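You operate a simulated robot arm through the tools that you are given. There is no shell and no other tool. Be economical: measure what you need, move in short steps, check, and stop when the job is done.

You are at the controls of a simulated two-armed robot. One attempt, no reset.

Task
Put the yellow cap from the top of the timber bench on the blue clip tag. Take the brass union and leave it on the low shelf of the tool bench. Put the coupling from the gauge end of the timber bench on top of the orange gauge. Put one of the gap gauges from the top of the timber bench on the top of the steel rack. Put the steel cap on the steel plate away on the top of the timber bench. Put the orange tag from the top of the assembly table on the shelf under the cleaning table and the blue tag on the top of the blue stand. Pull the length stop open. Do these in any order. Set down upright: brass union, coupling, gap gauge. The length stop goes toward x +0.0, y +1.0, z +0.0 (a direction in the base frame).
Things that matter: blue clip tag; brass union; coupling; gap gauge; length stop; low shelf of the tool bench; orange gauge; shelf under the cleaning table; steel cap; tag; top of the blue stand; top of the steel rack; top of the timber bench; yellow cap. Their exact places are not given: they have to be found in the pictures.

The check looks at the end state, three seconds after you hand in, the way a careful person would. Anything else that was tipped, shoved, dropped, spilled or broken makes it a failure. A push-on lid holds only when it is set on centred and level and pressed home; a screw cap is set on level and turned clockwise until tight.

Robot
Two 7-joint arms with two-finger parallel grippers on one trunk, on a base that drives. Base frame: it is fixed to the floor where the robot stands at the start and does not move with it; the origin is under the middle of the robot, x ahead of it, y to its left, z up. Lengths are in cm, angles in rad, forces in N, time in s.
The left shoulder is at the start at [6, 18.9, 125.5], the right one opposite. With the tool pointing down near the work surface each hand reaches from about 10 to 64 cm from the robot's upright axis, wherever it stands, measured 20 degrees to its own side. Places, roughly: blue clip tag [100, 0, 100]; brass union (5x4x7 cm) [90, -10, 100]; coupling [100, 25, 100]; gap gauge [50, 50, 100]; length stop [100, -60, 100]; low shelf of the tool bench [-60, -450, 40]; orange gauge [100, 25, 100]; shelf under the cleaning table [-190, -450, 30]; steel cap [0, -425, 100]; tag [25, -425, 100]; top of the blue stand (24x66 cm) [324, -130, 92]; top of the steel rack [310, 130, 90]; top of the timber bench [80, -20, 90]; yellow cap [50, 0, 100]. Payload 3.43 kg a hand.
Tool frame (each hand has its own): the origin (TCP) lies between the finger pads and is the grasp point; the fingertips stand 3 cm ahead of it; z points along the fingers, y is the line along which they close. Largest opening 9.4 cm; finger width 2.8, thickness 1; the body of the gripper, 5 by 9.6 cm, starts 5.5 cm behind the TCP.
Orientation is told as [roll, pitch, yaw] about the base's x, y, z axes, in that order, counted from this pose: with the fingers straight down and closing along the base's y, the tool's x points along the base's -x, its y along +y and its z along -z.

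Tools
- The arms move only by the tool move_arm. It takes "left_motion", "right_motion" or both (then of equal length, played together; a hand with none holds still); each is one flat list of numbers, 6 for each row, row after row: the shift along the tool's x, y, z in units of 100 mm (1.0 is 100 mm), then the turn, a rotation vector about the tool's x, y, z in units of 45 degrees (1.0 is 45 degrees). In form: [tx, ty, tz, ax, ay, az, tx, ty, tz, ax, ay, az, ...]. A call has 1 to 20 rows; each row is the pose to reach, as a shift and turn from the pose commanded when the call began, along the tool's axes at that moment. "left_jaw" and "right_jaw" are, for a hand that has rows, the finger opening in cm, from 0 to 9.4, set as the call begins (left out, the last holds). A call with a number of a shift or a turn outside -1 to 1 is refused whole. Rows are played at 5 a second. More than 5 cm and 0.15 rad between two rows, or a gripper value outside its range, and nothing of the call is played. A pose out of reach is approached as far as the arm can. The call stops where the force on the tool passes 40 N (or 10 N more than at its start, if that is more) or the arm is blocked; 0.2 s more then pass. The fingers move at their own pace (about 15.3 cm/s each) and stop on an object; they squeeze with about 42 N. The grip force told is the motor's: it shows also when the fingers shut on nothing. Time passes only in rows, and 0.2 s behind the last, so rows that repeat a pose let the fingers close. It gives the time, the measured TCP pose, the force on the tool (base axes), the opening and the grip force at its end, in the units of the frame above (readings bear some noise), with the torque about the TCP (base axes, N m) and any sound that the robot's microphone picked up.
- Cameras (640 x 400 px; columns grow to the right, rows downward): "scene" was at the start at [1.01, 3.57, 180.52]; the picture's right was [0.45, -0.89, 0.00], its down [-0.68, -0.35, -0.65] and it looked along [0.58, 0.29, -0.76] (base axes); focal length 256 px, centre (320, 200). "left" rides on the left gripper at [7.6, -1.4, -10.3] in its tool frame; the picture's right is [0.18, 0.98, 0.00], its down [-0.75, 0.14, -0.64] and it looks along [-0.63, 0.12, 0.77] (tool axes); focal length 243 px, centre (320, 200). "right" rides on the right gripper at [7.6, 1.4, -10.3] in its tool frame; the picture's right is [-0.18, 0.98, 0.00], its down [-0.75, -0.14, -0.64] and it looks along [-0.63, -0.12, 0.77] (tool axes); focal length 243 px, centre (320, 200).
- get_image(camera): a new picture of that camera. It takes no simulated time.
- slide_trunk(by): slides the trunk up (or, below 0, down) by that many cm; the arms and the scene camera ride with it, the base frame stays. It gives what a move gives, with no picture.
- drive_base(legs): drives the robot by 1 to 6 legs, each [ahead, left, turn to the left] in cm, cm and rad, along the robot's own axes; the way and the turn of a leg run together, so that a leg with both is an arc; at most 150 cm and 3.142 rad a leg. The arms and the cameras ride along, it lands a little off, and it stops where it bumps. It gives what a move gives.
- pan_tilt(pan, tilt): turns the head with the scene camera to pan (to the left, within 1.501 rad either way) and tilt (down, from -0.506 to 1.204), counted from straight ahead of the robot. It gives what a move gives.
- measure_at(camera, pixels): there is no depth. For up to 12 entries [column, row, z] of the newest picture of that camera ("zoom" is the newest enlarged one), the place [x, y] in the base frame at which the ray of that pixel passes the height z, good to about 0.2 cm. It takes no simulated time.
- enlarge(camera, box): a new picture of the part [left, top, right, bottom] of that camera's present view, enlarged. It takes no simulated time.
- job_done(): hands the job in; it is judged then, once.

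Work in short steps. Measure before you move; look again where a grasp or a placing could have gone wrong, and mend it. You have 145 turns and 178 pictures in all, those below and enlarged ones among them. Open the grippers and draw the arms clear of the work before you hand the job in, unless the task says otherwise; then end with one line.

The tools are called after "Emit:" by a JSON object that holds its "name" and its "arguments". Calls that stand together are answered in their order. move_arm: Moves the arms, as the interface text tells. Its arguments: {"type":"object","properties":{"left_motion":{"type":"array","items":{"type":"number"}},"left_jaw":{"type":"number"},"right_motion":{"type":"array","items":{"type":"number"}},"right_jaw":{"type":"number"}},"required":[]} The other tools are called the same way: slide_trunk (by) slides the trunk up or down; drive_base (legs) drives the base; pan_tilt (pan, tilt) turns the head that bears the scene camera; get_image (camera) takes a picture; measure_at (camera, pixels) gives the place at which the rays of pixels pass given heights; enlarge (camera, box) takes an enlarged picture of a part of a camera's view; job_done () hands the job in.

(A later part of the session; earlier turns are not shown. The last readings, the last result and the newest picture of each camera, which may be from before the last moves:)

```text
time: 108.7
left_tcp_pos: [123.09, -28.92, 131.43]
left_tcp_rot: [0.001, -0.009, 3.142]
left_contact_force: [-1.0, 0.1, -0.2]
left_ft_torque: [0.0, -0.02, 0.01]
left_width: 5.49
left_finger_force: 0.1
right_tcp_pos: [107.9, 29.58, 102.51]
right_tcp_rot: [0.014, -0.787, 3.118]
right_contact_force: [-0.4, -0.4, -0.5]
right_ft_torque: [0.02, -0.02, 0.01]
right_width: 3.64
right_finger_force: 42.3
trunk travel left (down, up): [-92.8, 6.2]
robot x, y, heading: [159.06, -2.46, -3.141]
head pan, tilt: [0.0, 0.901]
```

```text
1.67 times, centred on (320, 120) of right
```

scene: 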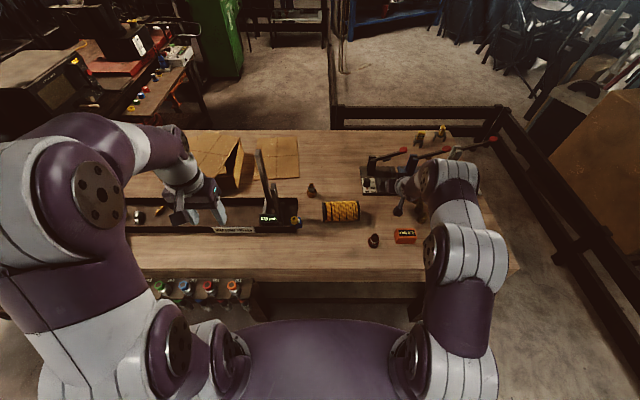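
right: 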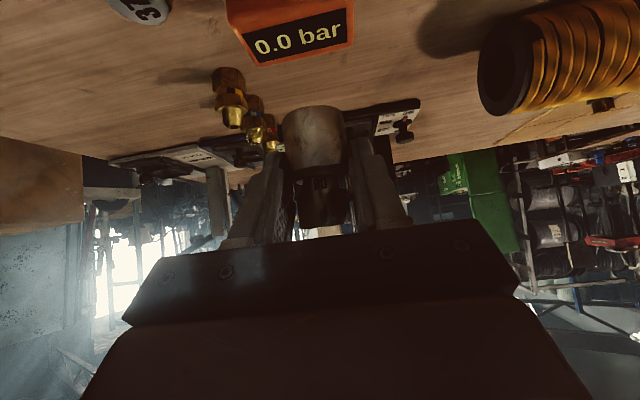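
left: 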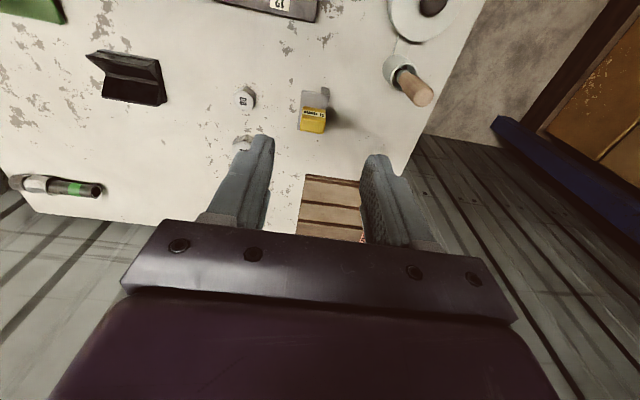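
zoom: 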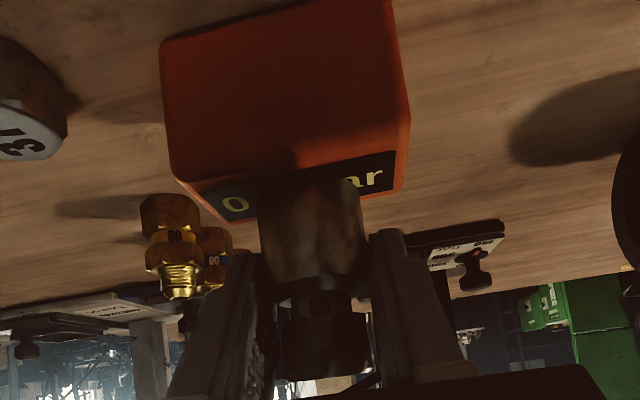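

I shift 0.6 cm toward +x to centre it and lower on by small rows.

Emit:
{"name": "move_arm", "arguments": {"right_motion": [0.042, 0, -0.042, 0, 0, 0, 0.056, 0, -0.028, 0, 0, 0, 0.07, 0, -0.014, 0, 0, 0, 0.07, 0, -0.014, 0, 0, 0]}}

Emit:
{"name": "move_arm", "arguments": {"right_motion": [0.014, 0, 0.014, 0, 0, 0, 0.028, 0, 0.028, 0, 0, 0, 0.028, 0, 0.028, 0, 0, 0]}}

```text
time: 109.7
left_tcp_pos: [123.3, -28.9, 131.64]
left_tcp_rot: [0.002, -0.013, 3.143]
left_contact_force: [-0.5, -0.1, -0.2]
left_ft_torque: [0.0, -0.01, 0.03]
left_width: 5.49
left_finger_force: 0.1
right_tcp_pos: [108.59, 29.52, 102.55]
right_tcp_rot: [0.009, -0.798, 3.124]
right_contact_force: [-4.3, 5.7, 27.4]
right_ft_torque: [0.49, 0.02, 0.03]
right_width: 3.67
right_finger_force: 42.3
trunk travel left (down, up): [-92.8, 6.2]
robot x, y, heading: [158.88, -2.43, 3.141]
head pan, tilt: [0.0, 0.901]
```

```text
time: 110.5
left_tcp_pos: [123.35, -29.16, 131.62]
left_tcp_rot: [0.002, -0.012, 3.142]
left_contact_force: [-0.1, 0.7, 0.1]
left_ft_torque: [0.01, -0.02, 0.01]
left_width: 5.49
left_finger_force: 0.2
right_tcp_pos: [108.57, 29.65, 102.02]
right_tcp_rot: [0.011, -0.793, 3.12]
right_contact_force: [-6.4, 5.6, 33.1]
right_ft_torque: [0.6, 0.43, -0.01]
right_width: 3.65
right_finger_force: 41.9
trunk travel left (down, up): [-92.8, 6.2]
robot x, y, heading: [158.75, -2.37, -3.14]
head pan, tilt: [0.0, 0.901]
```

Contact at z≈102.2. I open and back off along the fingers.

Emit:
{"name": "move_arm", "arguments": {"right_motion": [-0.01, 0, -0.01, 0, 0, 0, -0.01, 0, -0.01, 0, 0, 0, -0.01, 0, -0.01, 0, 0, 0], "right_jaw": 6.5}}

Emit:
{"name": "move_arm", "arguments": {"right_motion": [0, 0, -0.3, 0, 0, 0, 0, 0, -0.65, 0, 0, 0, 0, 0, -1.0, 0, 0, 0]}}

Emit:
{"name": "get_image", "arguments": {"camera": "right"}}

Emit:
{"name": "enlarge", "arguments": {"camera": "scene", "box": [360, 180, 460, 270]}}

```text
time: 111.3
left_tcp_pos: [123.15, -29.03, 131.48]
left_tcp_rot: [0.001, -0.011, 3.142]
left_contact_force: [0.3, 0.2, -0.3]
left_ft_torque: [0.0, 0.01, -0.03]
left_width: 5.5
left_finger_force: 0.1
right_tcp_pos: [108.52, 29.44, 101.99]
right_tcp_rot: [0.011, -0.785, 3.119]
right_contact_force: [0.5, 1.5, -0.1]
right_ft_torque: [0.04, 0.03, 0.01]
right_width: 6.5
right_finger_force: 0.0
trunk travel left (down, up): [-92.8, 6.2]
robot x, y, heading: [158.73, -2.42, -3.141]
head pan, tilt: [0.0, 0.901]
```

```text
time: 112.1
left_tcp_pos: [123.11, -28.98, 131.48]
left_tcp_rot: [0.002, -0.012, -3.142]
left_contact_force: [0.5, 0.3, -0.1]
left_ft_torque: [-0.03, 0.02, -0.01]
left_width: 5.5
left_finger_force: 0.1
right_tcp_pos: [115.47, 29.42, 109.2]
right_tcp_rot: [0.012, -0.789, 3.12]
right_contact_force: [0.4, 1.0, -0.4]
right_ft_torque: [0.02, -0.04, -0.02]
right_width: 6.51
right_finger_force: 0.0
trunk travel left (down, up): [-92.8, 6.2]
robot x, y, heading: [158.77, -2.7, -3.142]
head pan, tilt: [0.0, 0.901]
```

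```text
87 pictures are left
```

right: 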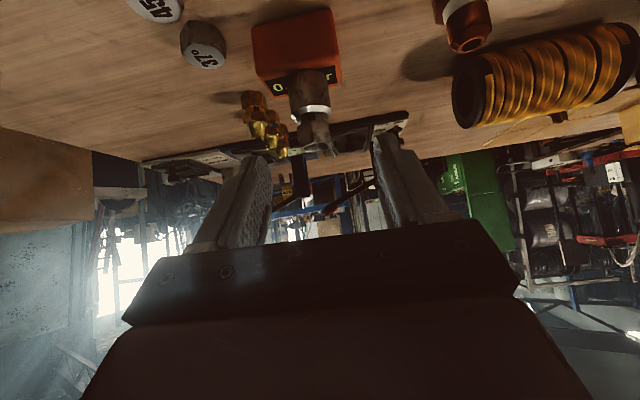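

```text
4.44 times, centred on (410, 225) of scene
```

zoom: 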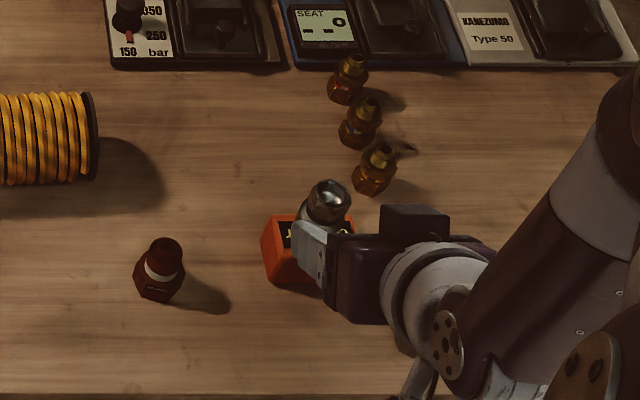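

The coupling stands on the gauge. Next the brass union at ≈(86,-6): I drive left 24 cm and move the hand to y≈-6.

Emit:
{"name": "drive_base", "arguments": {"legs": [[0, 25, 0]]}}

Emit:
{"name": "move_arm", "arguments": {"right_motion": [0, 0.3, -0.2, 0, 0, 0, 0, 0.6, -0.2, 0, 0, 0, 0, 0.98, -0.2, 0, 0, 0], "right_jaw": 7}}

Emit:
{"name": "get_image", "arguments": {"camera": "right"}}

Emit:
{"name": "get_image", "arguments": {"camera": "scene"}}

```text
time: 113.9
left_tcp_pos: [123.35, -54.05, 131.52]
left_tcp_rot: [0.005, -0.011, -3.136]
left_contact_force: [0.2, 0.4, 0.6]
left_ft_torque: [0.0, -0.01, -0.04]
left_width: 5.51
left_finger_force: 0.0
right_tcp_pos: [115.24, 4.37, 109.13]
right_tcp_rot: [0.014, -0.788, 3.127]
right_contact_force: [-0.3, -0.1, -0.3]
right_ft_torque: [-0.02, -0.03, 0.0]
right_width: 6.5
right_finger_force: 0.1
trunk travel left (down, up): [-92.8, 6.2]
robot x, y, heading: [158.89, -27.49, -3.129]
head pan, tilt: [0.0, 0.901]
```

```text
time: 114.7
left_tcp_pos: [123.26, -54.36, 131.45]
left_tcp_rot: [0.001, -0.009, -3.134]
left_contact_force: [-0.1, 1.0, -0.1]
left_ft_torque: [0.01, 0.03, 0.04]
left_width: 5.52
left_finger_force: 0.2
right_tcp_pos: [116.68, -5.87, 110.57]
right_tcp_rot: [0.011, -0.787, 3.13]
right_contact_force: [0.5, -0.3, 0.4]
right_ft_torque: [-0.03, 0.01, -0.02]
right_width: 6.97
right_finger_force: 0.0
trunk travel left (down, up): [-92.8, 6.2]
robot x, y, heading: [158.62, -27.36, -3.127]
head pan, tilt: [0.0, 0.901]
```

```text
85 pictures are left
```

right: 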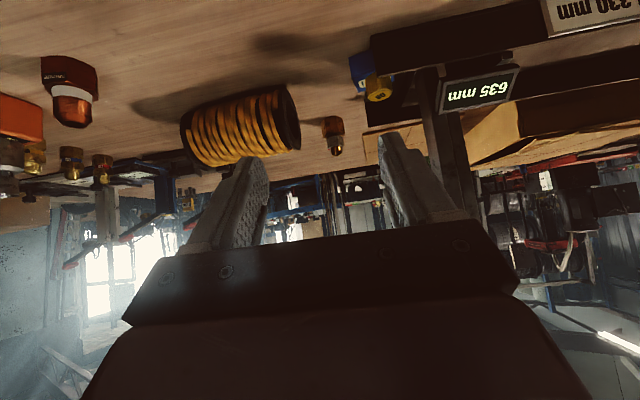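

```text
84 pictures are left
```

scene: 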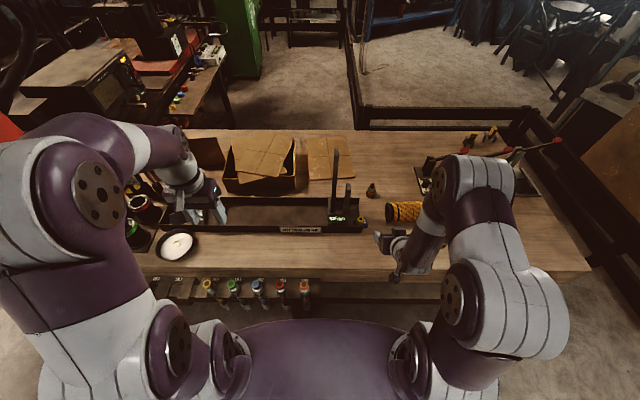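

Union: right picture base ~(333,120), top ~(336,153); scene base ~(371,197). I measure.

Emit:
{"name": "measure_at", "arguments": {"camera": "right", "pixels": [[333, 121, 94], [336, 153, 100], [336, 153, 101], [358, 75, 94], [297, 120, 94]]}}

Emit:
{"name": "enlarge", "arguments": {"camera": "scene", "box": [330, 160, 410, 220]}}

Emit:
{"name": "measure_at", "arguments": {"camera": "scene", "pixels": [[371, 196, 94], [371.5, 184, 100], [371.5, 184, 101], [371.5, 184, 99]]}}

```text
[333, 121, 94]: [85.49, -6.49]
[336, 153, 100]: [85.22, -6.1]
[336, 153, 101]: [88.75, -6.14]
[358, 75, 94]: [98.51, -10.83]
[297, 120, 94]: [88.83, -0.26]
```

```text
6.67 times, centred on (370, 190) of scene
```

zoom: 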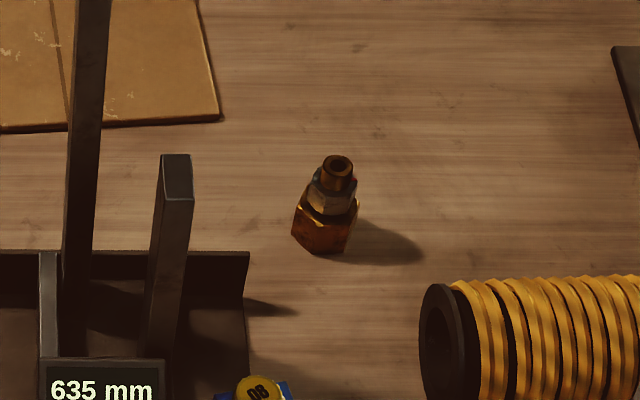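

```text
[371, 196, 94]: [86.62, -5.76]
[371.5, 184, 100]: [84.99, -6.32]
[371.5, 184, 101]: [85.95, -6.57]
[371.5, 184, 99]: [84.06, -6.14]
```

Union centre ≈(86.1,-6.2), top z≈101. I move to a pre-grasp point (95.4,-6.2,107.5).

Emit:
{"name": "move_arm", "arguments": {"right_motion": [-0.22, 0, 0.29, 0, 0, 0, -0.44, 0, 0.58, 0, 0, 0, -0.65, 0.02, 0.86, 0, 0, 0]}}

Emit:
{"name": "move_arm", "arguments": {"right_motion": [-0.22, 0, 0.29, 0, 0, 0, -0.44, 0, 0.58, 0, 0, 0, -0.65, 0.02, 0.86, 0, 0, 0]}}

Emit:
{"name": "get_image", "arguments": {"camera": "right"}}

Emit:
{"name": "enlarge", "arguments": {"camera": "scene", "box": [320, 150, 430, 235]}}

```text
time: 115.5
left_tcp_pos: [123.28, -54.12, 131.45]
left_tcp_rot: [0.001, -0.01, -3.134]
left_contact_force: [0.7, 0.4, -0.8]
left_ft_torque: [0.02, -0.04, 0.0]
left_width: 5.48
left_finger_force: 0.1
right_tcp_pos: [105.74, -5.95, 108.83]
right_tcp_rot: [0.014, -0.788, 3.126]
right_contact_force: [0.5, -0.4, 0.1]
right_ft_torque: [0.01, 0.03, -0.01]
right_width: 7.03
right_finger_force: 0.0
trunk travel left (down, up): [-92.8, 6.2]
robot x, y, heading: [158.77, -27.31, -3.134]
head pan, tilt: [0.0, 0.901]
```

```text
time: 116.3
left_tcp_pos: [123.27, -54.12, 131.5]
left_tcp_rot: [0.001, -0.008, -3.133]
left_contact_force: [0.0, -0.3, 0.4]
left_ft_torque: [-0.03, 0.01, 0.02]
left_width: 5.49
left_finger_force: 0.0
right_tcp_pos: [95.03, -5.96, 107.71]
right_tcp_rot: [0.011, -0.786, 3.128]
right_contact_force: [0.5, -0.3, 1.0]
right_ft_torque: [0.01, -0.01, 0.01]
right_width: 7.02
right_finger_force: 0.1
trunk travel left (down, up): [-92.8, 6.2]
robot x, y, heading: [158.86, -27.26, -3.138]
head pan, tilt: [0.0, 0.901]
```

```text
82 pictures are left
```

right: 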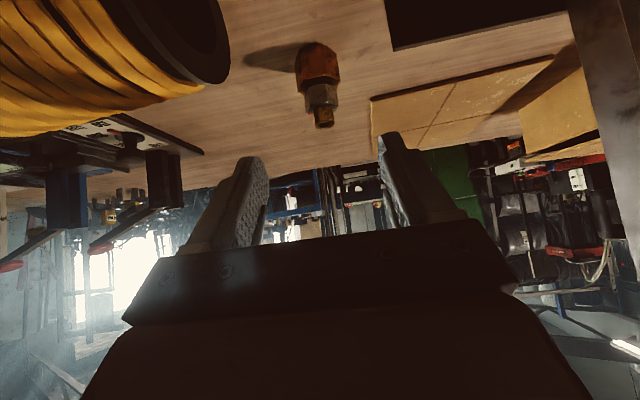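

```text
4.71 times, centred on (375, 192) of scene
```

zoom: 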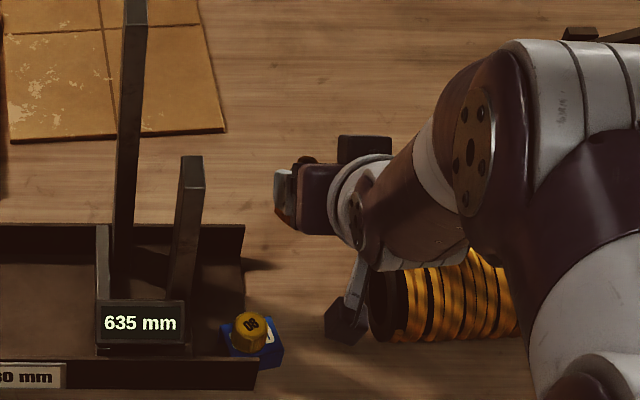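

The hand camera hangs low at 45°, so I reduce tilt to about 37° to stay clear of the cap. First I re-measure the union: hex centre ~(318,68), top ~(324,122).

Emit:
{"name": "measure_at", "arguments": {"camera": "right", "pixels": [[317, 47, 94], [324, 122, 100.5], [324, 122, 101], [298, 65, 96], [339, 65, 96]]}}

Emit:
{"name": "move_arm", "arguments": {"right_motion": [0, 0, 0, 0, 0.09, 0, 0, 0, 0, 0, 0.178, 0]}}

```text
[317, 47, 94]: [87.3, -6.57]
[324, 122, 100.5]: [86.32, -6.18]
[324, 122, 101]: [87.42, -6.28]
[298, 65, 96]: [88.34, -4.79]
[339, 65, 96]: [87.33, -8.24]
```

```text
time: 116.9
left_tcp_pos: [123.29, -54.08, 131.42]
left_tcp_rot: [0.003, -0.01, -3.135]
left_contact_force: [-0.4, 0.1, 0.2]
left_ft_torque: [-0.01, -0.04, 0.01]
left_width: 5.51
left_finger_force: 0.1
right_tcp_pos: [95.25, -6.02, 107.62]
right_tcp_rot: [0.012, -0.646, 3.129]
right_contact_force: [0.3, -0.4, -0.5]
right_ft_torque: [0.02, -0.03, 0.02]
right_width: 6.97
right_finger_force: 0.1
trunk travel left (down, up): [-92.8, 6.2]
robot x, y, heading: [158.96, -27.15, -3.129]
head pan, tilt: [0.0, 0.901]
```

I advance along the new tool axis toward (86.7,-6.4,98.3) in two calls, then close.

Emit:
{"name": "move_arm", "arguments": {"right_motion": [-0.1, 0.04, 0.3, 0, 0, 0, -0.123, 0.05, 0.6, 0, 0, 0, -0.123, 0.05, 0.8, 0, 0, 0]}}

Emit:
{"name": "get_image", "arguments": {"camera": "right"}}

Emit:
{"name": "move_arm", "arguments": {"right_motion": [0, 0, 0.2, 0, 0, 0, 0, 0, 0.46, 0, 0, 0]}}

Emit:
{"name": "enlarge", "arguments": {"camera": "right", "box": [200, 30, 440, 240]}}

```text
time: 117.7
left_tcp_pos: [123.48, -54.06, 131.48]
left_tcp_rot: [0.001, -0.009, -3.134]
left_contact_force: [0.4, 0.1, -1.0]
left_ft_torque: [0.01, 0.01, 0.0]
left_width: 5.49
left_finger_force: 0.0
right_tcp_pos: [89.72, -6.4, 102.62]
right_tcp_rot: [0.012, -0.65, 3.13]
right_contact_force: [0.6, 0.1, -0.4]
right_ft_torque: [0.02, 0.01, 0.01]
right_width: 7.03
right_finger_force: 0.0
right hand out of reach, approached as far as the arm can: row 3
trunk travel left (down, up): [-92.8, 6.2]
robot x, y, heading: [158.86, -27.28, -3.137]
head pan, tilt: [0.0, 0.901]
```

```text
80 pictures are left
```

right: 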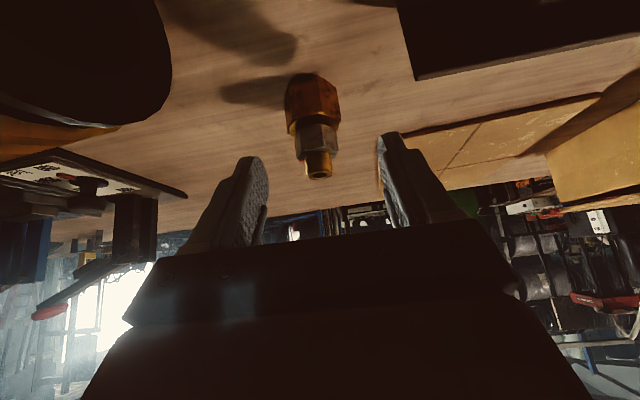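

```text
time: 118.3
left_tcp_pos: [123.24, -54.06, 131.51]
left_tcp_rot: [0.002, -0.01, -3.135]
left_contact_force: [0.5, 0.6, -0.1]
left_ft_torque: [0.02, 0.0, 0.01]
left_width: 5.51
left_finger_force: 0.1
right_tcp_pos: [87.71, -6.98, 100.13]
right_tcp_rot: [0.032, -0.652, 3.127]
right_contact_force: [0.1, -0.3, -0.2]
right_ft_torque: [-0.01, 0.02, 0.04]
right_width: 7.0
right_finger_force: 0.0
right hand out of reach, approached as far as the arm can: row 1, 2
trunk travel left (down, up): [-92.8, 6.2]
robot x, y, heading: [158.62, -27.43, -3.134]
head pan, tilt: [0.0, 0.901]
```

```text
1.90 times, centred on (320, 135) of right
```

zoom: 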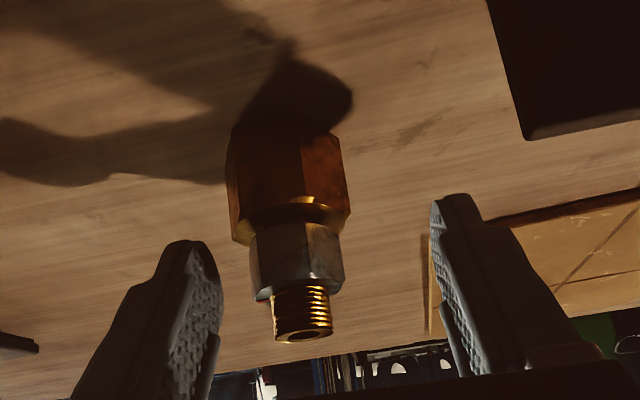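

Just out of reach. I back off 3 cm along the fingers, drive ahead 4 cm, and look again.

Emit:
{"name": "move_arm", "arguments": {"right_motion": [0, 0, -0.3, 0, 0, 0]}}

Emit:
{"name": "drive_base", "arguments": {"legs": [[4, 0, 0]]}}

Emit:
{"name": "get_image", "arguments": {"camera": "right"}}

```text
time: 118.7
left_tcp_pos: [123.61, -54.13, 131.53]
left_tcp_rot: [0.002, -0.011, -3.132]
left_contact_force: [0.3, -0.5, 0.3]
left_ft_torque: [0.03, 0.04, 0.0]
left_width: 5.5
left_finger_force: 0.1
right_tcp_pos: [90.04, -6.86, 102.38]
right_tcp_rot: [0.011, -0.651, 3.131]
right_contact_force: [-0.8, 0.4, -0.1]
right_ft_torque: [0.02, -0.01, 0.0]
right_width: 7.02
right_finger_force: 0.2
trunk travel left (down, up): [-92.8, 6.2]
robot x, y, heading: [158.85, -27.4, -3.129]
head pan, tilt: [0.0, 0.901]
```

```text
time: 119.6
left_tcp_pos: [120.26, -54.04, 131.75]
left_tcp_rot: [0.002, -0.016, -3.135]
left_contact_force: [0.8, -0.3, 0.4]
left_ft_torque: [0.0, 0.07, 0.02]
left_width: 5.5
left_finger_force: 0.2
right_tcp_pos: [86.65, -6.84, 102.89]
right_tcp_rot: [0.01, -0.655, 3.129]
right_contact_force: [0.4, -0.3, -0.2]
right_ft_torque: [0.0, 0.03, 0.0]
right_width: 6.98
right_finger_force: 0.0
trunk travel left (down, up): [-92.8, 6.2]
robot x, y, heading: [155.1, -27.59, -3.133]
head pan, tilt: [0.0, 0.901]
```

```text
78 pictures are left
```

right: 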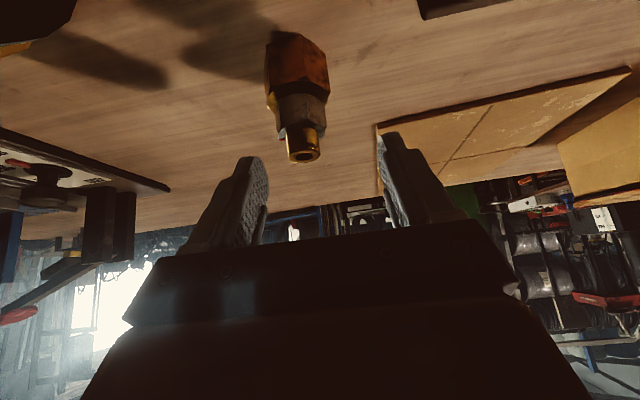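

I re-measure the union: top (304,153), hex edges (266,70),(328,70).

Emit:
{"name": "measure_at", "arguments": {"camera": "right", "pixels": [[304, 152, 100.5], [304, 152, 101], [266, 68, 96], [328, 72, 96], [296, 60, 96]]}}

```text
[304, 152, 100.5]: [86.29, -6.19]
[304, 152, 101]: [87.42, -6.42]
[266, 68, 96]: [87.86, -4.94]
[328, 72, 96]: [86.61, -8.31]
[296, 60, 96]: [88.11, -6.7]
```

I lower straight down 4.6 cm (tool x +2.8, z +3.65) and close.

Emit:
{"name": "move_arm", "arguments": {"right_motion": [0.1, -0.04, 0.13, 0, 0, 0, 0.2, -0.04, 0.25, 0, 0, 0, 0.28, -0.04, 0.365, 0, 0, 0]}}

Emit:
{"name": "move_arm", "arguments": {"right_motion": [0, 0, 0, 0, 0, 0, 0, 0, 0, 0, 0, 0, 0, 0, 0, 0, 0, 0], "right_jaw": 0}}

Emit:
{"name": "get_image", "arguments": {"camera": "right"}}

```text
time: 120.4
left_tcp_pos: [119.35, -54.23, 131.46]
left_tcp_rot: [0.001, -0.009, -3.134]
left_contact_force: [-0.9, 0.6, 0.9]
left_ft_torque: [-0.03, -0.01, 0.0]
left_width: 5.48
left_finger_force: 0.0
right_tcp_pos: [85.85, -6.43, 97.68]
right_tcp_rot: [0.011, -0.647, 3.128]
right_contact_force: [0.1, -0.2, 0.1]
right_ft_torque: [-0.02, -0.02, 0.02]
right_width: 6.98
right_finger_force: 0.1
trunk travel left (down, up): [-92.8, 6.2]
robot x, y, heading: [154.96, -27.32, -3.131]
head pan, tilt: [0.0, 0.901]
```

```text
time: 121.2
left_tcp_pos: [119.41, -54.14, 131.54]
left_tcp_rot: [0.003, -0.01, -3.134]
left_contact_force: [-0.8, 0.2, 0.5]
left_ft_torque: [-0.04, -0.02, 0.0]
left_width: 5.53
left_finger_force: 0.1
right_tcp_pos: [86.0, -6.48, 97.58]
right_tcp_rot: [0.01, -0.649, 3.129]
right_contact_force: [0.1, 0.4, -0.1]
right_ft_torque: [0.0, 0.02, 0.01]
right_width: 4.05
right_finger_force: 42.6
trunk travel left (down, up): [-92.8, 6.2]
robot x, y, heading: [154.98, -27.41, -3.134]
head pan, tilt: [0.0, 0.901]
```

```text
77 pictures are left
```

right: 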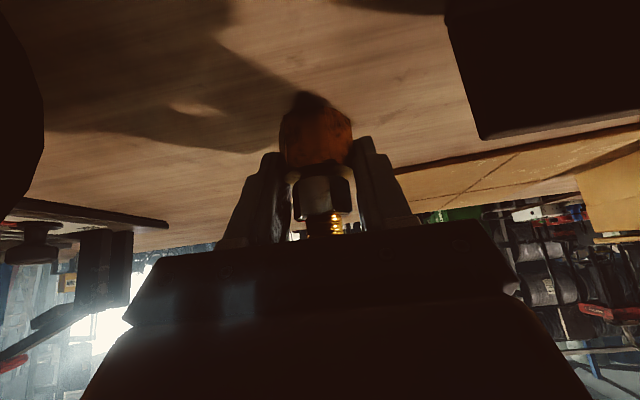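

The union is held (4.05 cm). I lift it 10 cm, retract, back the robot off, and return round the bench's left end.

Emit:
{"name": "move_arm", "arguments": {"right_motion": [-0.2, 0, -0.27, 0, 0, 0, -0.4, 0, -0.53, 0, 0, 0, -0.605, 0, -0.797, 0, 0, 0]}}

Emit:
{"name": "move_arm", "arguments": {"right_motion": [0, 0, -0.4, 0, 0, 0, 0, 0, -0.8, 0, 0, 0, 0, 0, -1, 0, 0, 0]}}

Emit:
{"name": "drive_base", "arguments": {"legs": [[-42, 0, -0.008], [0, -137, 0], [120, 0, 0]]}}

Emit:
{"name": "pan_tilt", "arguments": {"pan": 0.8, "tilt": 0.4}}

Emit:
{"name": "get_image", "arguments": {"camera": "scene"}}

```text
time: 122.0
left_tcp_pos: [119.51, -54.14, 131.6]
left_tcp_rot: [0.002, -0.011, -3.135]
left_contact_force: [0.5, 0.1, 0.4]
left_ft_torque: [0.01, 0.03, -0.01]
left_width: 5.52
left_finger_force: 0.1
right_tcp_pos: [86.03, -6.64, 107.08]
right_tcp_rot: [0.014, -0.647, 3.129]
right_contact_force: [-1.5, 0.2, -2.4]
right_ft_torque: [0.0, 0.0, 0.0]
right_width: 4.04
right_finger_force: 41.8
right hand out of reach, approached as far as the arm can: row 3
trunk travel left (down, up): [-92.8, 6.2]
robot x, y, heading: [154.79, -27.49, -3.133]
head pan, tilt: [0.0, 0.901]
```

```text
time: 122.8
left_tcp_pos: [119.37, -54.08, 131.58]
left_tcp_rot: [0.002, -0.008, -3.134]
left_contact_force: [-0.7, -0.1, -0.2]
left_ft_torque: [-0.01, -0.03, 0.03]
left_width: 5.51
left_finger_force: 0.0
right_tcp_pos: [91.91, -6.31, 115.24]
right_tcp_rot: [0.01, -0.647, 3.13]
right_contact_force: [0.3, -0.1, -2.5]
right_ft_torque: [-0.01, -0.03, 0.01]
right_width: 4.06
right_finger_force: 42.4
trunk travel left (down, up): [-92.8, 6.2]
robot x, y, heading: [154.89, -27.6, -3.135]
head pan, tilt: [0.0, 0.901]
```

```text
time: 137.7
left_tcp_pos: [40.1, 91.21, 131.49]
left_tcp_rot: [0.002, -0.011, 3.103]
left_contact_force: [-0.2, -0.4, 0.1]
left_ft_torque: [-0.04, 0.0, -0.01]
left_width: 5.48
left_finger_force: 0.1
right_tcp_pos: [15.0, 140.31, 115.35]
right_tcp_rot: [0.01, -0.647, 3.081]
right_contact_force: [0.4, -0.9, -1.8]
right_ft_torque: [-0.01, 0.01, 0.02]
right_width: 4.05
right_finger_force: 41.4
trunk travel left (down, up): [-92.8, 6.2]
robot x, y, heading: [76.86, 116.21, 3.104]
head pan, tilt: [0.0, 0.901]
```

```text
time: 138.9
left_tcp_pos: [40.16, 91.25, 131.59]
left_tcp_rot: [0.001, -0.011, 3.101]
left_contact_force: [0.3, 0.2, -0.1]
left_ft_torque: [0.0, -0.01, -0.03]
left_width: 5.53
left_finger_force: 0.1
right_tcp_pos: [14.91, 140.26, 115.31]
right_tcp_rot: [0.012, -0.648, 3.081]
right_contact_force: [-1.1, 0.5, -3.2]
right_ft_torque: [0.02, -0.01, 0.0]
right_width: 4.06
right_finger_force: 41.7
trunk travel left (down, up): [-92.8, 6.2]
robot x, y, heading: [76.9, 116.02, 3.101]
head pan, tilt: [0.799, 0.4]
```

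```text
76 pictures are left
```

scene: 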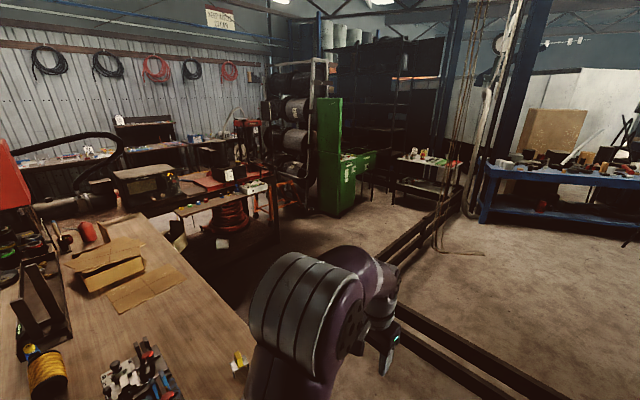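

I measure floor points to plan the way to y≈-425: rail foot, green cabinet, shelf and blue table legs.

Emit:
{"name": "measure_at", "arguments": {"camera": "scene", "pixels": [[335, 214, 2], [372, 197, 2], [425, 210, 2], [485, 222, 2], [635, 240, 2], [440, 222, 20], [400, 262, 20], [280, 240, 2], [300, 208, 2], [452, 214, 2], [480, 345, 20], [620, 255, 2]]}}

Emit:
{"name": "enlarge", "arguments": {"camera": "scene", "box": [250, 80, 640, 290]}}

```text
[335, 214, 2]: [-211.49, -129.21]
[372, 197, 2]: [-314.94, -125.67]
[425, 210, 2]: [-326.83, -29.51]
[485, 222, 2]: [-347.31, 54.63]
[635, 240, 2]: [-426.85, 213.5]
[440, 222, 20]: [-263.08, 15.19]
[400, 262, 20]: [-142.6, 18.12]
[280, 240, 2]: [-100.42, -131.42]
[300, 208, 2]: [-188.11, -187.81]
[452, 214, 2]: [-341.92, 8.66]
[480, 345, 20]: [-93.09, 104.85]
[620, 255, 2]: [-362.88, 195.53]
```

```text
1.64 times, centred on (445, 185) of scene
```

zoom: 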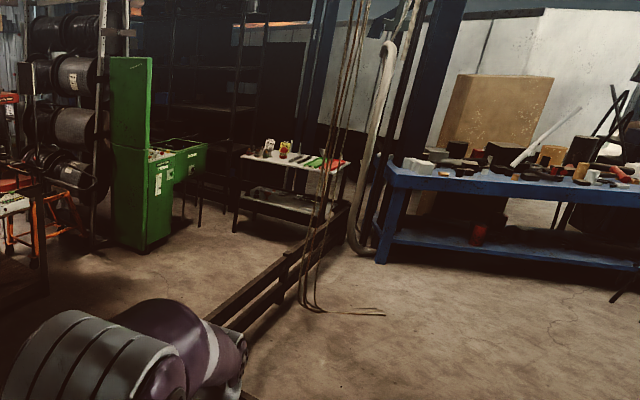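

I drive forward to x≈-15, strafe back in front of the bench and turn to face -y, then look.

Emit:
{"name": "drive_base", "arguments": {"legs": [[92, 0, 0.04], [0, 110, 0], [0, 0, 1.57]]}}

Emit:
{"name": "pan_tilt", "arguments": {"pan": 0.0, "tilt": 0.4}}

Emit:
{"name": "get_image", "arguments": {"camera": "scene"}}

```text
time: 152.8
left_tcp_pos: [4.96, -29.54, 131.43]
left_tcp_rot: [0.002, -0.01, -1.634]
left_contact_force: [-0.9, -0.2, -0.6]
left_ft_torque: [0.01, 0.03, 0.0]
left_width: 5.5
left_finger_force: 0.0
right_tcp_pos: [-44.6, -53.56, 115.23]
right_tcp_rot: [0.012, -0.647, -1.656]
right_contact_force: [-0.3, 0.7, -1.7]
right_ft_torque: [0.04, 0.0, -0.02]
right_width: 4.01
right_finger_force: 41.9
trunk travel left (down, up): [-92.8, 6.2]
robot x, y, heading: [-19.0, 7.96, -1.636]
head pan, tilt: [0.799, 0.4]
```

```text
time: 153.9
left_tcp_pos: [5.08, -29.58, 131.5]
left_tcp_rot: [0.003, -0.009, -1.635]
left_contact_force: [0.2, 0.0, 0.8]
left_ft_torque: [-0.01, 0.0, -0.03]
left_width: 5.49
left_finger_force: 0.1
right_tcp_pos: [-44.52, -53.57, 115.26]
right_tcp_rot: [0.012, -0.649, -1.656]
right_contact_force: [-0.7, 0.6, -3.1]
right_ft_torque: [-0.01, -0.02, 0.03]
right_width: 4.01
right_finger_force: 41.9
trunk travel left (down, up): [-92.8, 6.2]
robot x, y, heading: [-19.32, 8.03, -1.637]
head pan, tilt: [0.0, 0.4]
```

```text
74 pictures are left
```

scene: 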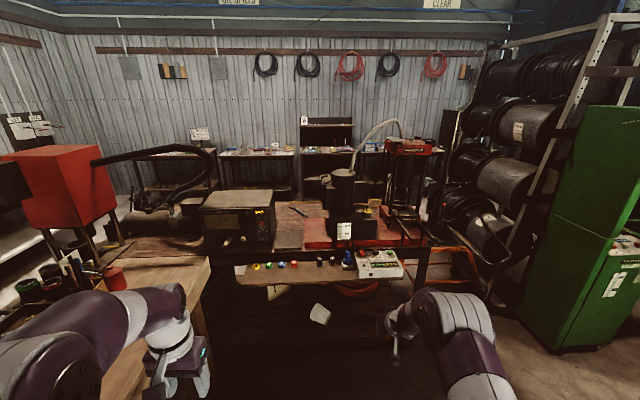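

The targets stand along the back wall behind the machine table. I measure the passage at right (table end vs reel rack) and the wall tables.

Emit:
{"name": "measure_at", "arguments": {"camera": "scene", "pixels": [[425, 250, 85], [425, 290, 2], [488, 292, 2], [515, 300, 2], [438, 215, 2], [478, 255, 10], [205, 262, 85], [225, 155, 90], [290, 153, 90], [362, 153, 90], [440, 150, 90], [555, 350, 2]]}}

Emit:
{"name": "enlarge", "arguments": {"camera": "scene", "box": [120, 100, 480, 300]}}

```text
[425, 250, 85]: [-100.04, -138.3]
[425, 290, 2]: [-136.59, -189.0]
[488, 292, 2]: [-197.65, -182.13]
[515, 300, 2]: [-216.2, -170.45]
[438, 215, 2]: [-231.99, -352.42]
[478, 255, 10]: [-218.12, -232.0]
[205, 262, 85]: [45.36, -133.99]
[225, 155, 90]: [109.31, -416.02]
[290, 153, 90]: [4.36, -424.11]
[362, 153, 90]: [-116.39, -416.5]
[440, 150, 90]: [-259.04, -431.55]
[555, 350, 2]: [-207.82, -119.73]
```

```text
1.78 times, centred on (300, 200) of scene
```

zoom: 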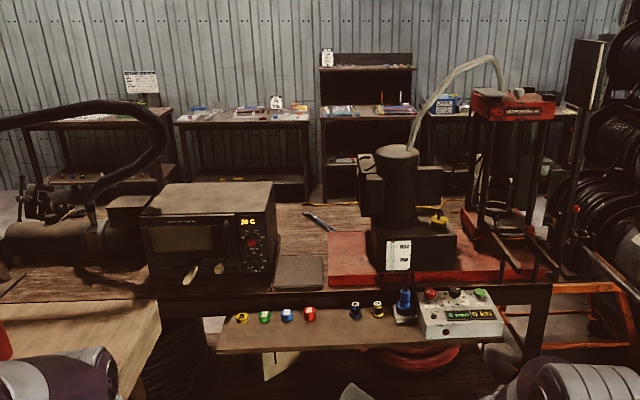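

The right-hand passage is blocked; the free way is the corridor behind the bench (x≈197). I drive back there, facing -y.

Emit:
{"name": "drive_base", "arguments": {"legs": [[0, 0, 1.637], [0, 108, 0], [140, 0, 0], [75, 0, 0], [0, 0, -1.57], [125, 0, 0]]}}

Emit:
{"name": "pan_tilt", "arguments": {"pan": 0.0, "tilt": 0.45}}

Emit:
{"name": "get_image", "arguments": {"camera": "scene"}}

```text
time: 183.6
left_tcp_pos: [211.43, -35.81, 131.54]
left_tcp_rot: [0.001, -0.009, -1.579]
left_contact_force: [0.3, -0.5, -0.3]
left_ft_torque: [-0.01, -0.04, 0.04]
left_width: 5.51
left_finger_force: 0.1
right_tcp_pos: [163.2, -62.4, 115.26]
right_tcp_rot: [0.012, -0.648, -1.6]
right_contact_force: [-0.1, -0.6, -3.6]
right_ft_torque: [-0.03, -0.01, 0.01]
right_width: 3.95
right_finger_force: 41.7
trunk travel left (down, up): [-92.8, 6.2]
robot x, y, heading: [185.1, 0.07, -1.578]
head pan, tilt: [0.0, 0.4]
```

```text
time: 184.2
left_tcp_pos: [211.45, -35.7, 131.48]
left_tcp_rot: [0.002, -0.01, -1.579]
left_contact_force: [-0.5, 0.7, -0.4]
left_ft_torque: [0.0, -0.05, -0.02]
left_width: 5.49
left_finger_force: 0.1
right_tcp_pos: [163.2, -62.46, 115.27]
right_tcp_rot: [0.009, -0.647, -1.6]
right_contact_force: [-0.4, 1.0, -2.5]
right_ft_torque: [0.03, -0.02, -0.02]
right_width: 3.96
right_finger_force: 41.8
trunk travel left (down, up): [-92.8, 6.2]
robot x, y, heading: [185.16, 0.46, -1.576]
head pan, tilt: [0.0, 0.45]
```

```text
72 pictures are left
```

scene: 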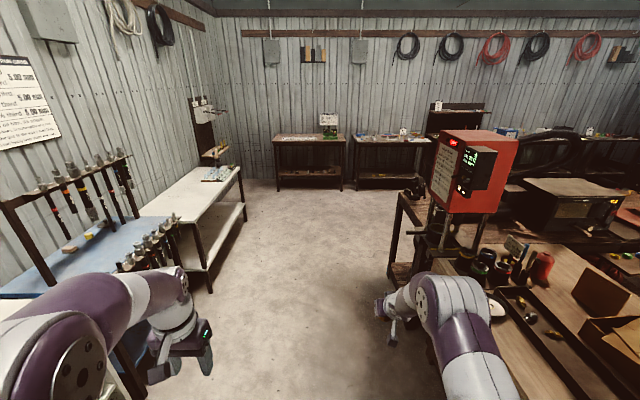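

The corridor is clear. I measure the stand feet near (388,288) and table fronts, before driving on.

Emit:
{"name": "measure_at", "arguments": {"camera": "scene", "pixels": [[388, 288, 5], [386, 262, 80], [398, 195, 80], [212, 290, 2], [280, 190, 2], [343, 188, 2], [355, 188, 2], [395, 215, 60], [245, 215, 5], [470, 245, 85]]}}

Emit:
{"name": "drive_base", "arguments": {"legs": [[0, 15, 0.0], [150, 0, 0], [130, 0, 0]]}}

Emit:
{"name": "pan_tilt", "arguments": {"pan": -1.0, "tilt": 0.5}}

Emit:
{"name": "get_image", "arguments": {"camera": "scene"}}

```text
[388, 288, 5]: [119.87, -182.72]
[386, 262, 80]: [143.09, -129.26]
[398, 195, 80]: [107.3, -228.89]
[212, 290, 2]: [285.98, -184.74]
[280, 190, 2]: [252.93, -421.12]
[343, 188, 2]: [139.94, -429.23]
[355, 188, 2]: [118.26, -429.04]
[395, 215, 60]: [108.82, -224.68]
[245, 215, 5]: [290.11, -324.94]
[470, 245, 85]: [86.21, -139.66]
```

```text
time: 198.8
left_tcp_pos: [224.41, -316.39, 131.55]
left_tcp_rot: [0.001, -0.01, -1.576]
left_contact_force: [-0.3, -0.2, 0.3]
left_ft_torque: [0.0, -0.02, 0.02]
left_width: 5.49
left_finger_force: 0.0
right_tcp_pos: [176.32, -343.32, 115.25]
right_tcp_rot: [0.011, -0.648, -1.595]
right_contact_force: [-0.1, -0.1, -2.0]
right_ft_torque: [-0.04, -0.01, 0.0]
right_width: 3.91
right_finger_force: 42.4
trunk travel left (down, up): [-92.8, 6.2]
robot x, y, heading: [198.21, -280.47, -1.576]
head pan, tilt: [0.0, 0.45]
```

```text
time: 200.1
left_tcp_pos: [224.32, -316.53, 131.69]
left_tcp_rot: [0.003, -0.01, -1.576]
left_contact_force: [0.3, 0.0, -0.3]
left_ft_torque: [-0.02, -0.03, -0.02]
left_width: 5.51
left_finger_force: 0.2
right_tcp_pos: [176.3, -343.32, 115.13]
right_tcp_rot: [0.011, -0.648, -1.596]
right_contact_force: [0.7, 0.1, -2.5]
right_ft_torque: [0.0, 0.0, 0.0]
right_width: 3.93
right_finger_force: 42.1
trunk travel left (down, up): [-92.8, 6.2]
robot x, y, heading: [198.07, -280.7, -1.571]
head pan, tilt: [-1.0, 0.499]
```

```text
71 pictures are left
```

scene: 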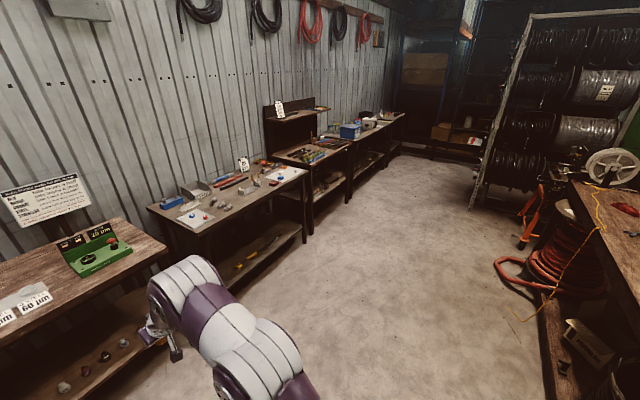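

The aisle before the wall tables is clear. I measure the assembly table's and tool bench's front edges and enlarge.

Emit:
{"name": "measure_at", "arguments": {"camera": "scene", "pixels": [[207, 232, 88], [305, 175, 88], [148, 207, 88], [310, 165, 85], [352, 142, 85], [405, 115, 85], [308, 235, 2], [345, 200, 2]]}}

Emit:
{"name": "enlarge", "arguments": {"camera": "scene", "box": [140, 90, 420, 280]}}

```text
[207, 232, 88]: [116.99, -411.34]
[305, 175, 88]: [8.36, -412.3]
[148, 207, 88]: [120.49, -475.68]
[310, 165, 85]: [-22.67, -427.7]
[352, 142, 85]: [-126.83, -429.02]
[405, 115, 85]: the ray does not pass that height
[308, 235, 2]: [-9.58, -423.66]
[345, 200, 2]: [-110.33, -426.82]
```

```text
2.11 times, centred on (280, 185) of scene
```

zoom: 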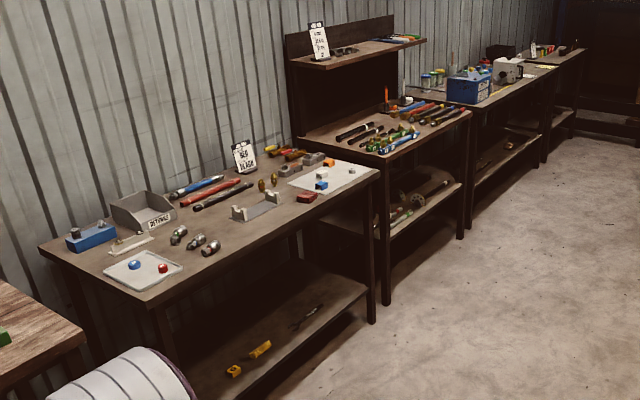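

I drive to about (-40,-320) in front of the tool bench and look at its low shelf.

Emit:
{"name": "drive_base", "arguments": {"legs": [[38, 0, 0], [0, -120, 0], [0, -118, 0]]}}

Emit:
{"name": "pan_tilt", "arguments": {"pan": 0.0, "tilt": 0.75}}

Emit:
{"name": "get_image", "arguments": {"camera": "scene"}}

```text
time: 213.7
left_tcp_pos: [-14.45, -352.27, 131.55]
left_tcp_rot: [0.002, -0.011, -1.61]
left_contact_force: [-0.4, 1.0, 0.3]
left_ft_torque: [0.01, 0.0, 0.02]
left_width: 5.51
left_finger_force: 0.0
right_tcp_pos: [-63.34, -377.35, 115.25]
right_tcp_rot: [0.009, -0.647, -1.63]
right_contact_force: [0.4, 0.4, -3.1]
right_ft_torque: [0.03, -0.01, 0.01]
right_width: 3.84
right_finger_force: 42.3
trunk travel left (down, up): [-92.8, 6.2]
robot x, y, heading: [-39.28, -315.69, -1.613]
head pan, tilt: [-1.0, 0.499]
```

```text
time: 215.0
left_tcp_pos: [-14.48, -352.28, 131.51]
left_tcp_rot: [0.004, -0.009, -1.613]
left_contact_force: [0.1, 0.5, 1.0]
left_ft_torque: [0.02, -0.01, 0.0]
left_width: 5.48
left_finger_force: 0.0
right_tcp_pos: [-63.58, -377.42, 115.36]
right_tcp_rot: [0.01, -0.647, -1.632]
right_contact_force: [0.1, -0.5, -3.6]
right_ft_torque: [-0.01, 0.0, -0.01]
right_width: 3.81
right_finger_force: 41.9
trunk travel left (down, up): [-92.8, 6.2]
robot x, y, heading: [-39.48, -315.56, -1.613]
head pan, tilt: [0.0, 0.75]
```

```text
69 pictures are left
```

scene: 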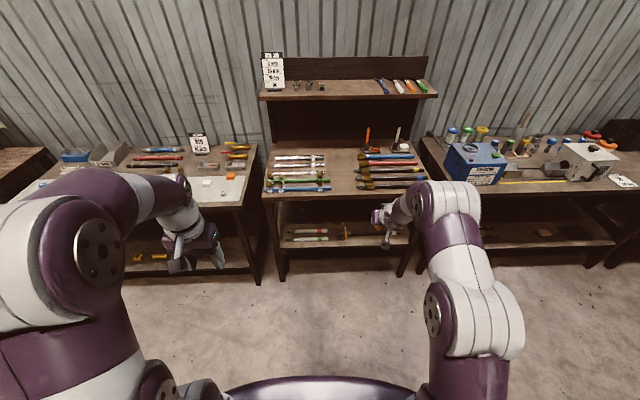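

I enlarge the tool bench's low shelf and the steel plate region.

Emit:
{"name": "enlarge", "arguments": {"camera": "scene", "box": [255, 190, 435, 290]}}

Emit:
{"name": "enlarge", "arguments": {"camera": "scene", "box": [150, 130, 270, 215]}}

Emit:
{"name": "measure_at", "arguments": {"camera": "scene", "pixels": [[276, 250, 40], [410, 246, 40], [340, 248, 40], [340, 222, 40], [267, 202, 85], [413, 195, 85], [207, 187, 90], [230, 175, 90]]}}

```text
3.56 times, centred on (345, 240) of scene
```

zoom: 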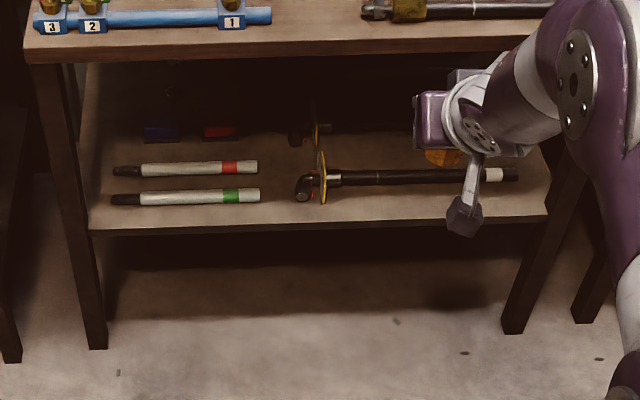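

```text
4.71 times, centred on (210, 172) of scene
```

zoom: 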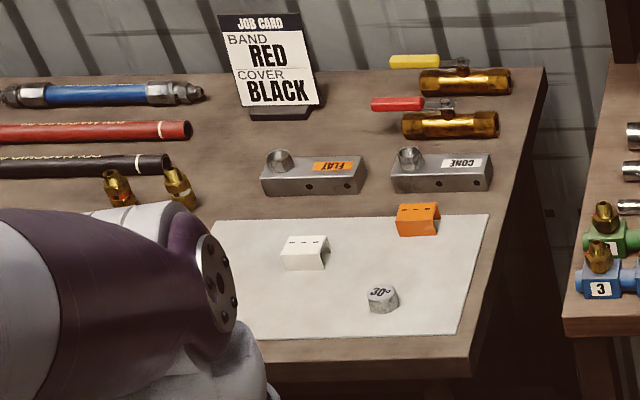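

```text
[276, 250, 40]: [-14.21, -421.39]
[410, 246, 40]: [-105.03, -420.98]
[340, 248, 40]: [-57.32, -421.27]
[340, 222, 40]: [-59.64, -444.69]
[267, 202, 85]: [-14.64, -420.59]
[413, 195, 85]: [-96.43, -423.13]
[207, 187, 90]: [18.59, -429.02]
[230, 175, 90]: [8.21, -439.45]
```

The front strip of the low shelf (y -421…-431) is free at x≈-70. I straighten the heading, lower the trunk 66 cm, and look.

Emit:
{"name": "slide_trunk", "arguments": {"by": -66}}

Emit:
{"name": "drive_base", "arguments": {"legs": [[0, -9, 0.042], [36, 0, 0]]}}

Emit:
{"name": "get_image", "arguments": {"camera": "scene"}}

Emit:
{"name": "get_image", "arguments": {"camera": "right"}}

```text
refused: -66 is not a number from -40 to 40
```

```text
time: 218.0
left_tcp_pos: [-22.65, -387.72, 131.55]
left_tcp_rot: [0.001, -0.01, -1.58]
left_contact_force: [0.1, -0.2, -0.1]
left_ft_torque: [-0.03, 0.01, -0.01]
left_width: 5.5
left_finger_force: 0.1
right_tcp_pos: [-70.81, -414.44, 115.48]
right_tcp_rot: [0.01, -0.649, -1.597]
right_contact_force: [1.0, 0.7, -2.6]
right_ft_torque: [-0.01, -0.03, 0.0]
right_width: 3.82
right_finger_force: 42.3
trunk travel left (down, up): [-92.8, 6.2]
robot x, y, heading: [-48.84, -351.81, -1.579]
head pan, tilt: [0.0, 0.75]
```

```text
66 pictures are left
```

scene: 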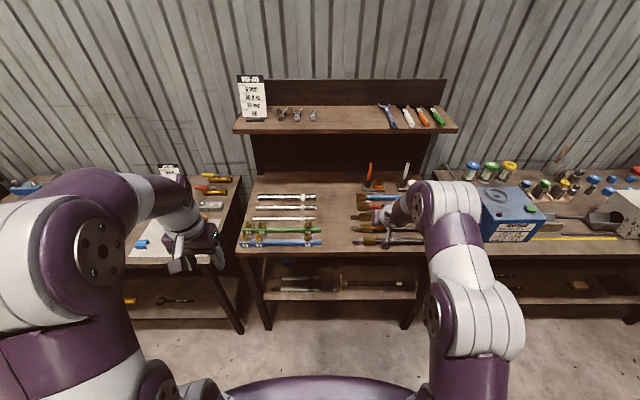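

```text
65 pictures are left
```

right: 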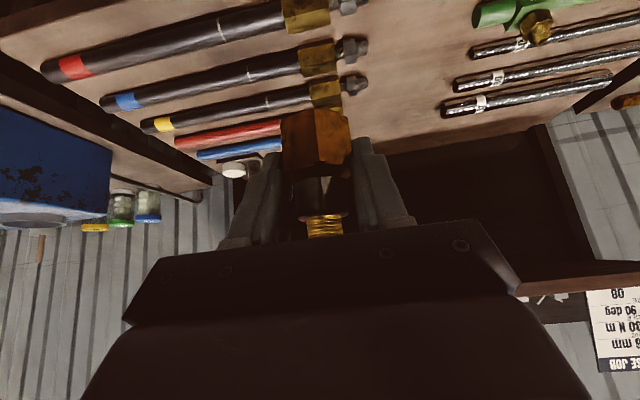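

The slide limit is 40 per call; nothing was touched. I back up 36 cm, lower the trunk in two steps, and go forward again.

Emit:
{"name": "drive_base", "arguments": {"legs": [[-34, 0, 0.008]]}}

Emit:
{"name": "slide_trunk", "arguments": {"by": -40}}

Emit:
{"name": "slide_trunk", "arguments": {"by": -26}}

Emit:
{"name": "drive_base", "arguments": {"legs": [[33, 0, 0]]}}

Emit:
{"name": "pan_tilt", "arguments": {"pan": -0.2, "tilt": 0.75}}

Emit:
{"name": "get_image", "arguments": {"camera": "scene"}}

Emit:
{"name": "get_image", "arguments": {"camera": "right"}}

```text
time: 220.3
left_tcp_pos: [-22.1, -353.01, 131.47]
left_tcp_rot: [0.001, -0.01, -1.568]
left_contact_force: [-0.2, -0.5, -0.4]
left_ft_torque: [-0.02, 0.03, -0.02]
left_width: 5.49
left_finger_force: 0.0
right_tcp_pos: [-69.8, -380.32, 115.18]
right_tcp_rot: [0.011, -0.646, -1.587]
right_contact_force: [0.8, -1.0, -3.0]
right_ft_torque: [0.02, 0.0, 0.01]
right_width: 3.8
right_finger_force: 42.0
trunk travel left (down, up): [-92.8, 6.2]
robot x, y, heading: [-48.8, -317.02, -1.566]
head pan, tilt: [0.0, 0.75]
```

```text
time: 224.1
left_tcp_pos: [-21.99, -352.79, 91.71]
left_tcp_rot: [0.001, -0.01, -1.568]
left_contact_force: [0.8, -0.8, -0.2]
left_ft_torque: [-0.03, -0.03, 0.03]
left_width: 5.5
left_finger_force: 0.0
right_tcp_pos: [-69.92, -380.11, 75.3]
right_tcp_rot: [0.011, -0.647, -1.587]
right_contact_force: [0.4, -0.3, -2.4]
right_ft_torque: [0.0, -0.01, -0.02]
right_width: 3.79
right_finger_force: 41.6
trunk travel left (down, up): [-52.8, 46.2]
robot x, y, heading: [-48.5, -317.23, -1.565]
head pan, tilt: [0.0, 0.75]
```

```text
time: 226.8
left_tcp_pos: [-22.1, -352.78, 65.63]
left_tcp_rot: [0.002, -0.011, -1.567]
left_contact_force: [0.6, 0.4, -0.1]
left_ft_torque: [0.01, -0.01, 0.0]
left_width: 5.47
left_finger_force: 0.1
right_tcp_pos: [-69.94, -380.2, 49.28]
right_tcp_rot: [0.011, -0.648, -1.586]
right_contact_force: [-0.5, -0.5, -3.1]
right_ft_torque: [0.01, 0.03, -0.01]
right_width: 3.81
right_finger_force: 41.6
trunk travel left (down, up): [-26.8, 72.2]
robot x, y, heading: [-48.3, -317.49, -1.566]
head pan, tilt: [0.0, 0.75]
```

```text
time: 229.0
left_tcp_pos: [-22.19, -386.72, 65.48]
left_tcp_rot: [0.002, -0.01, -1.57]
left_contact_force: [0.0, -0.3, 0.8]
left_ft_torque: [0.0, 0.01, 0.02]
left_width: 5.48
left_finger_force: 0.0
right_tcp_pos: [-69.81, -413.88, 49.24]
right_tcp_rot: [0.012, -0.648, -1.587]
right_contact_force: [0.1, 0.5, -2.6]
right_ft_torque: [0.01, -0.02, -0.02]
right_width: 3.8
right_finger_force: 41.7
trunk travel left (down, up): [-26.8, 72.2]
robot x, y, heading: [-49.09, -351.33, -1.565]
head pan, tilt: [0.0, 0.75]
```

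```text
time: 229.7
left_tcp_pos: [-22.11, -386.78, 65.56]
left_tcp_rot: [0.003, -0.011, -1.57]
left_contact_force: [-0.2, 0.6, 0.4]
left_ft_torque: [0.0, 0.03, 0.0]
left_width: 5.51
left_finger_force: 0.1
right_tcp_pos: [-69.96, -414.02, 49.27]
right_tcp_rot: [0.01, -0.647, -1.588]
right_contact_force: [0.1, -0.5, -2.6]
right_ft_torque: [0.02, 0.0, 0.0]
right_width: 3.76
right_finger_force: 42.2
trunk travel left (down, up): [-26.8, 72.2]
robot x, y, heading: [-48.62, -351.05, -1.57]
head pan, tilt: [-0.201, 0.75]
```

```text
64 pictures are left
```

scene: 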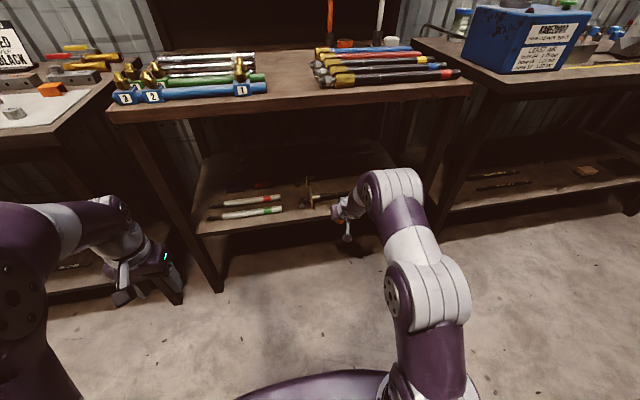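

```text
63 pictures are left
```

right: 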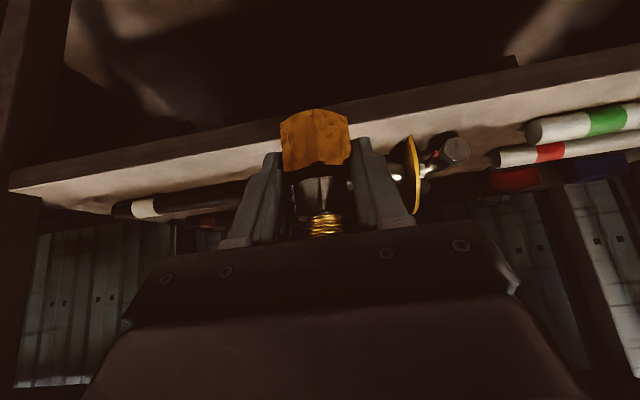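

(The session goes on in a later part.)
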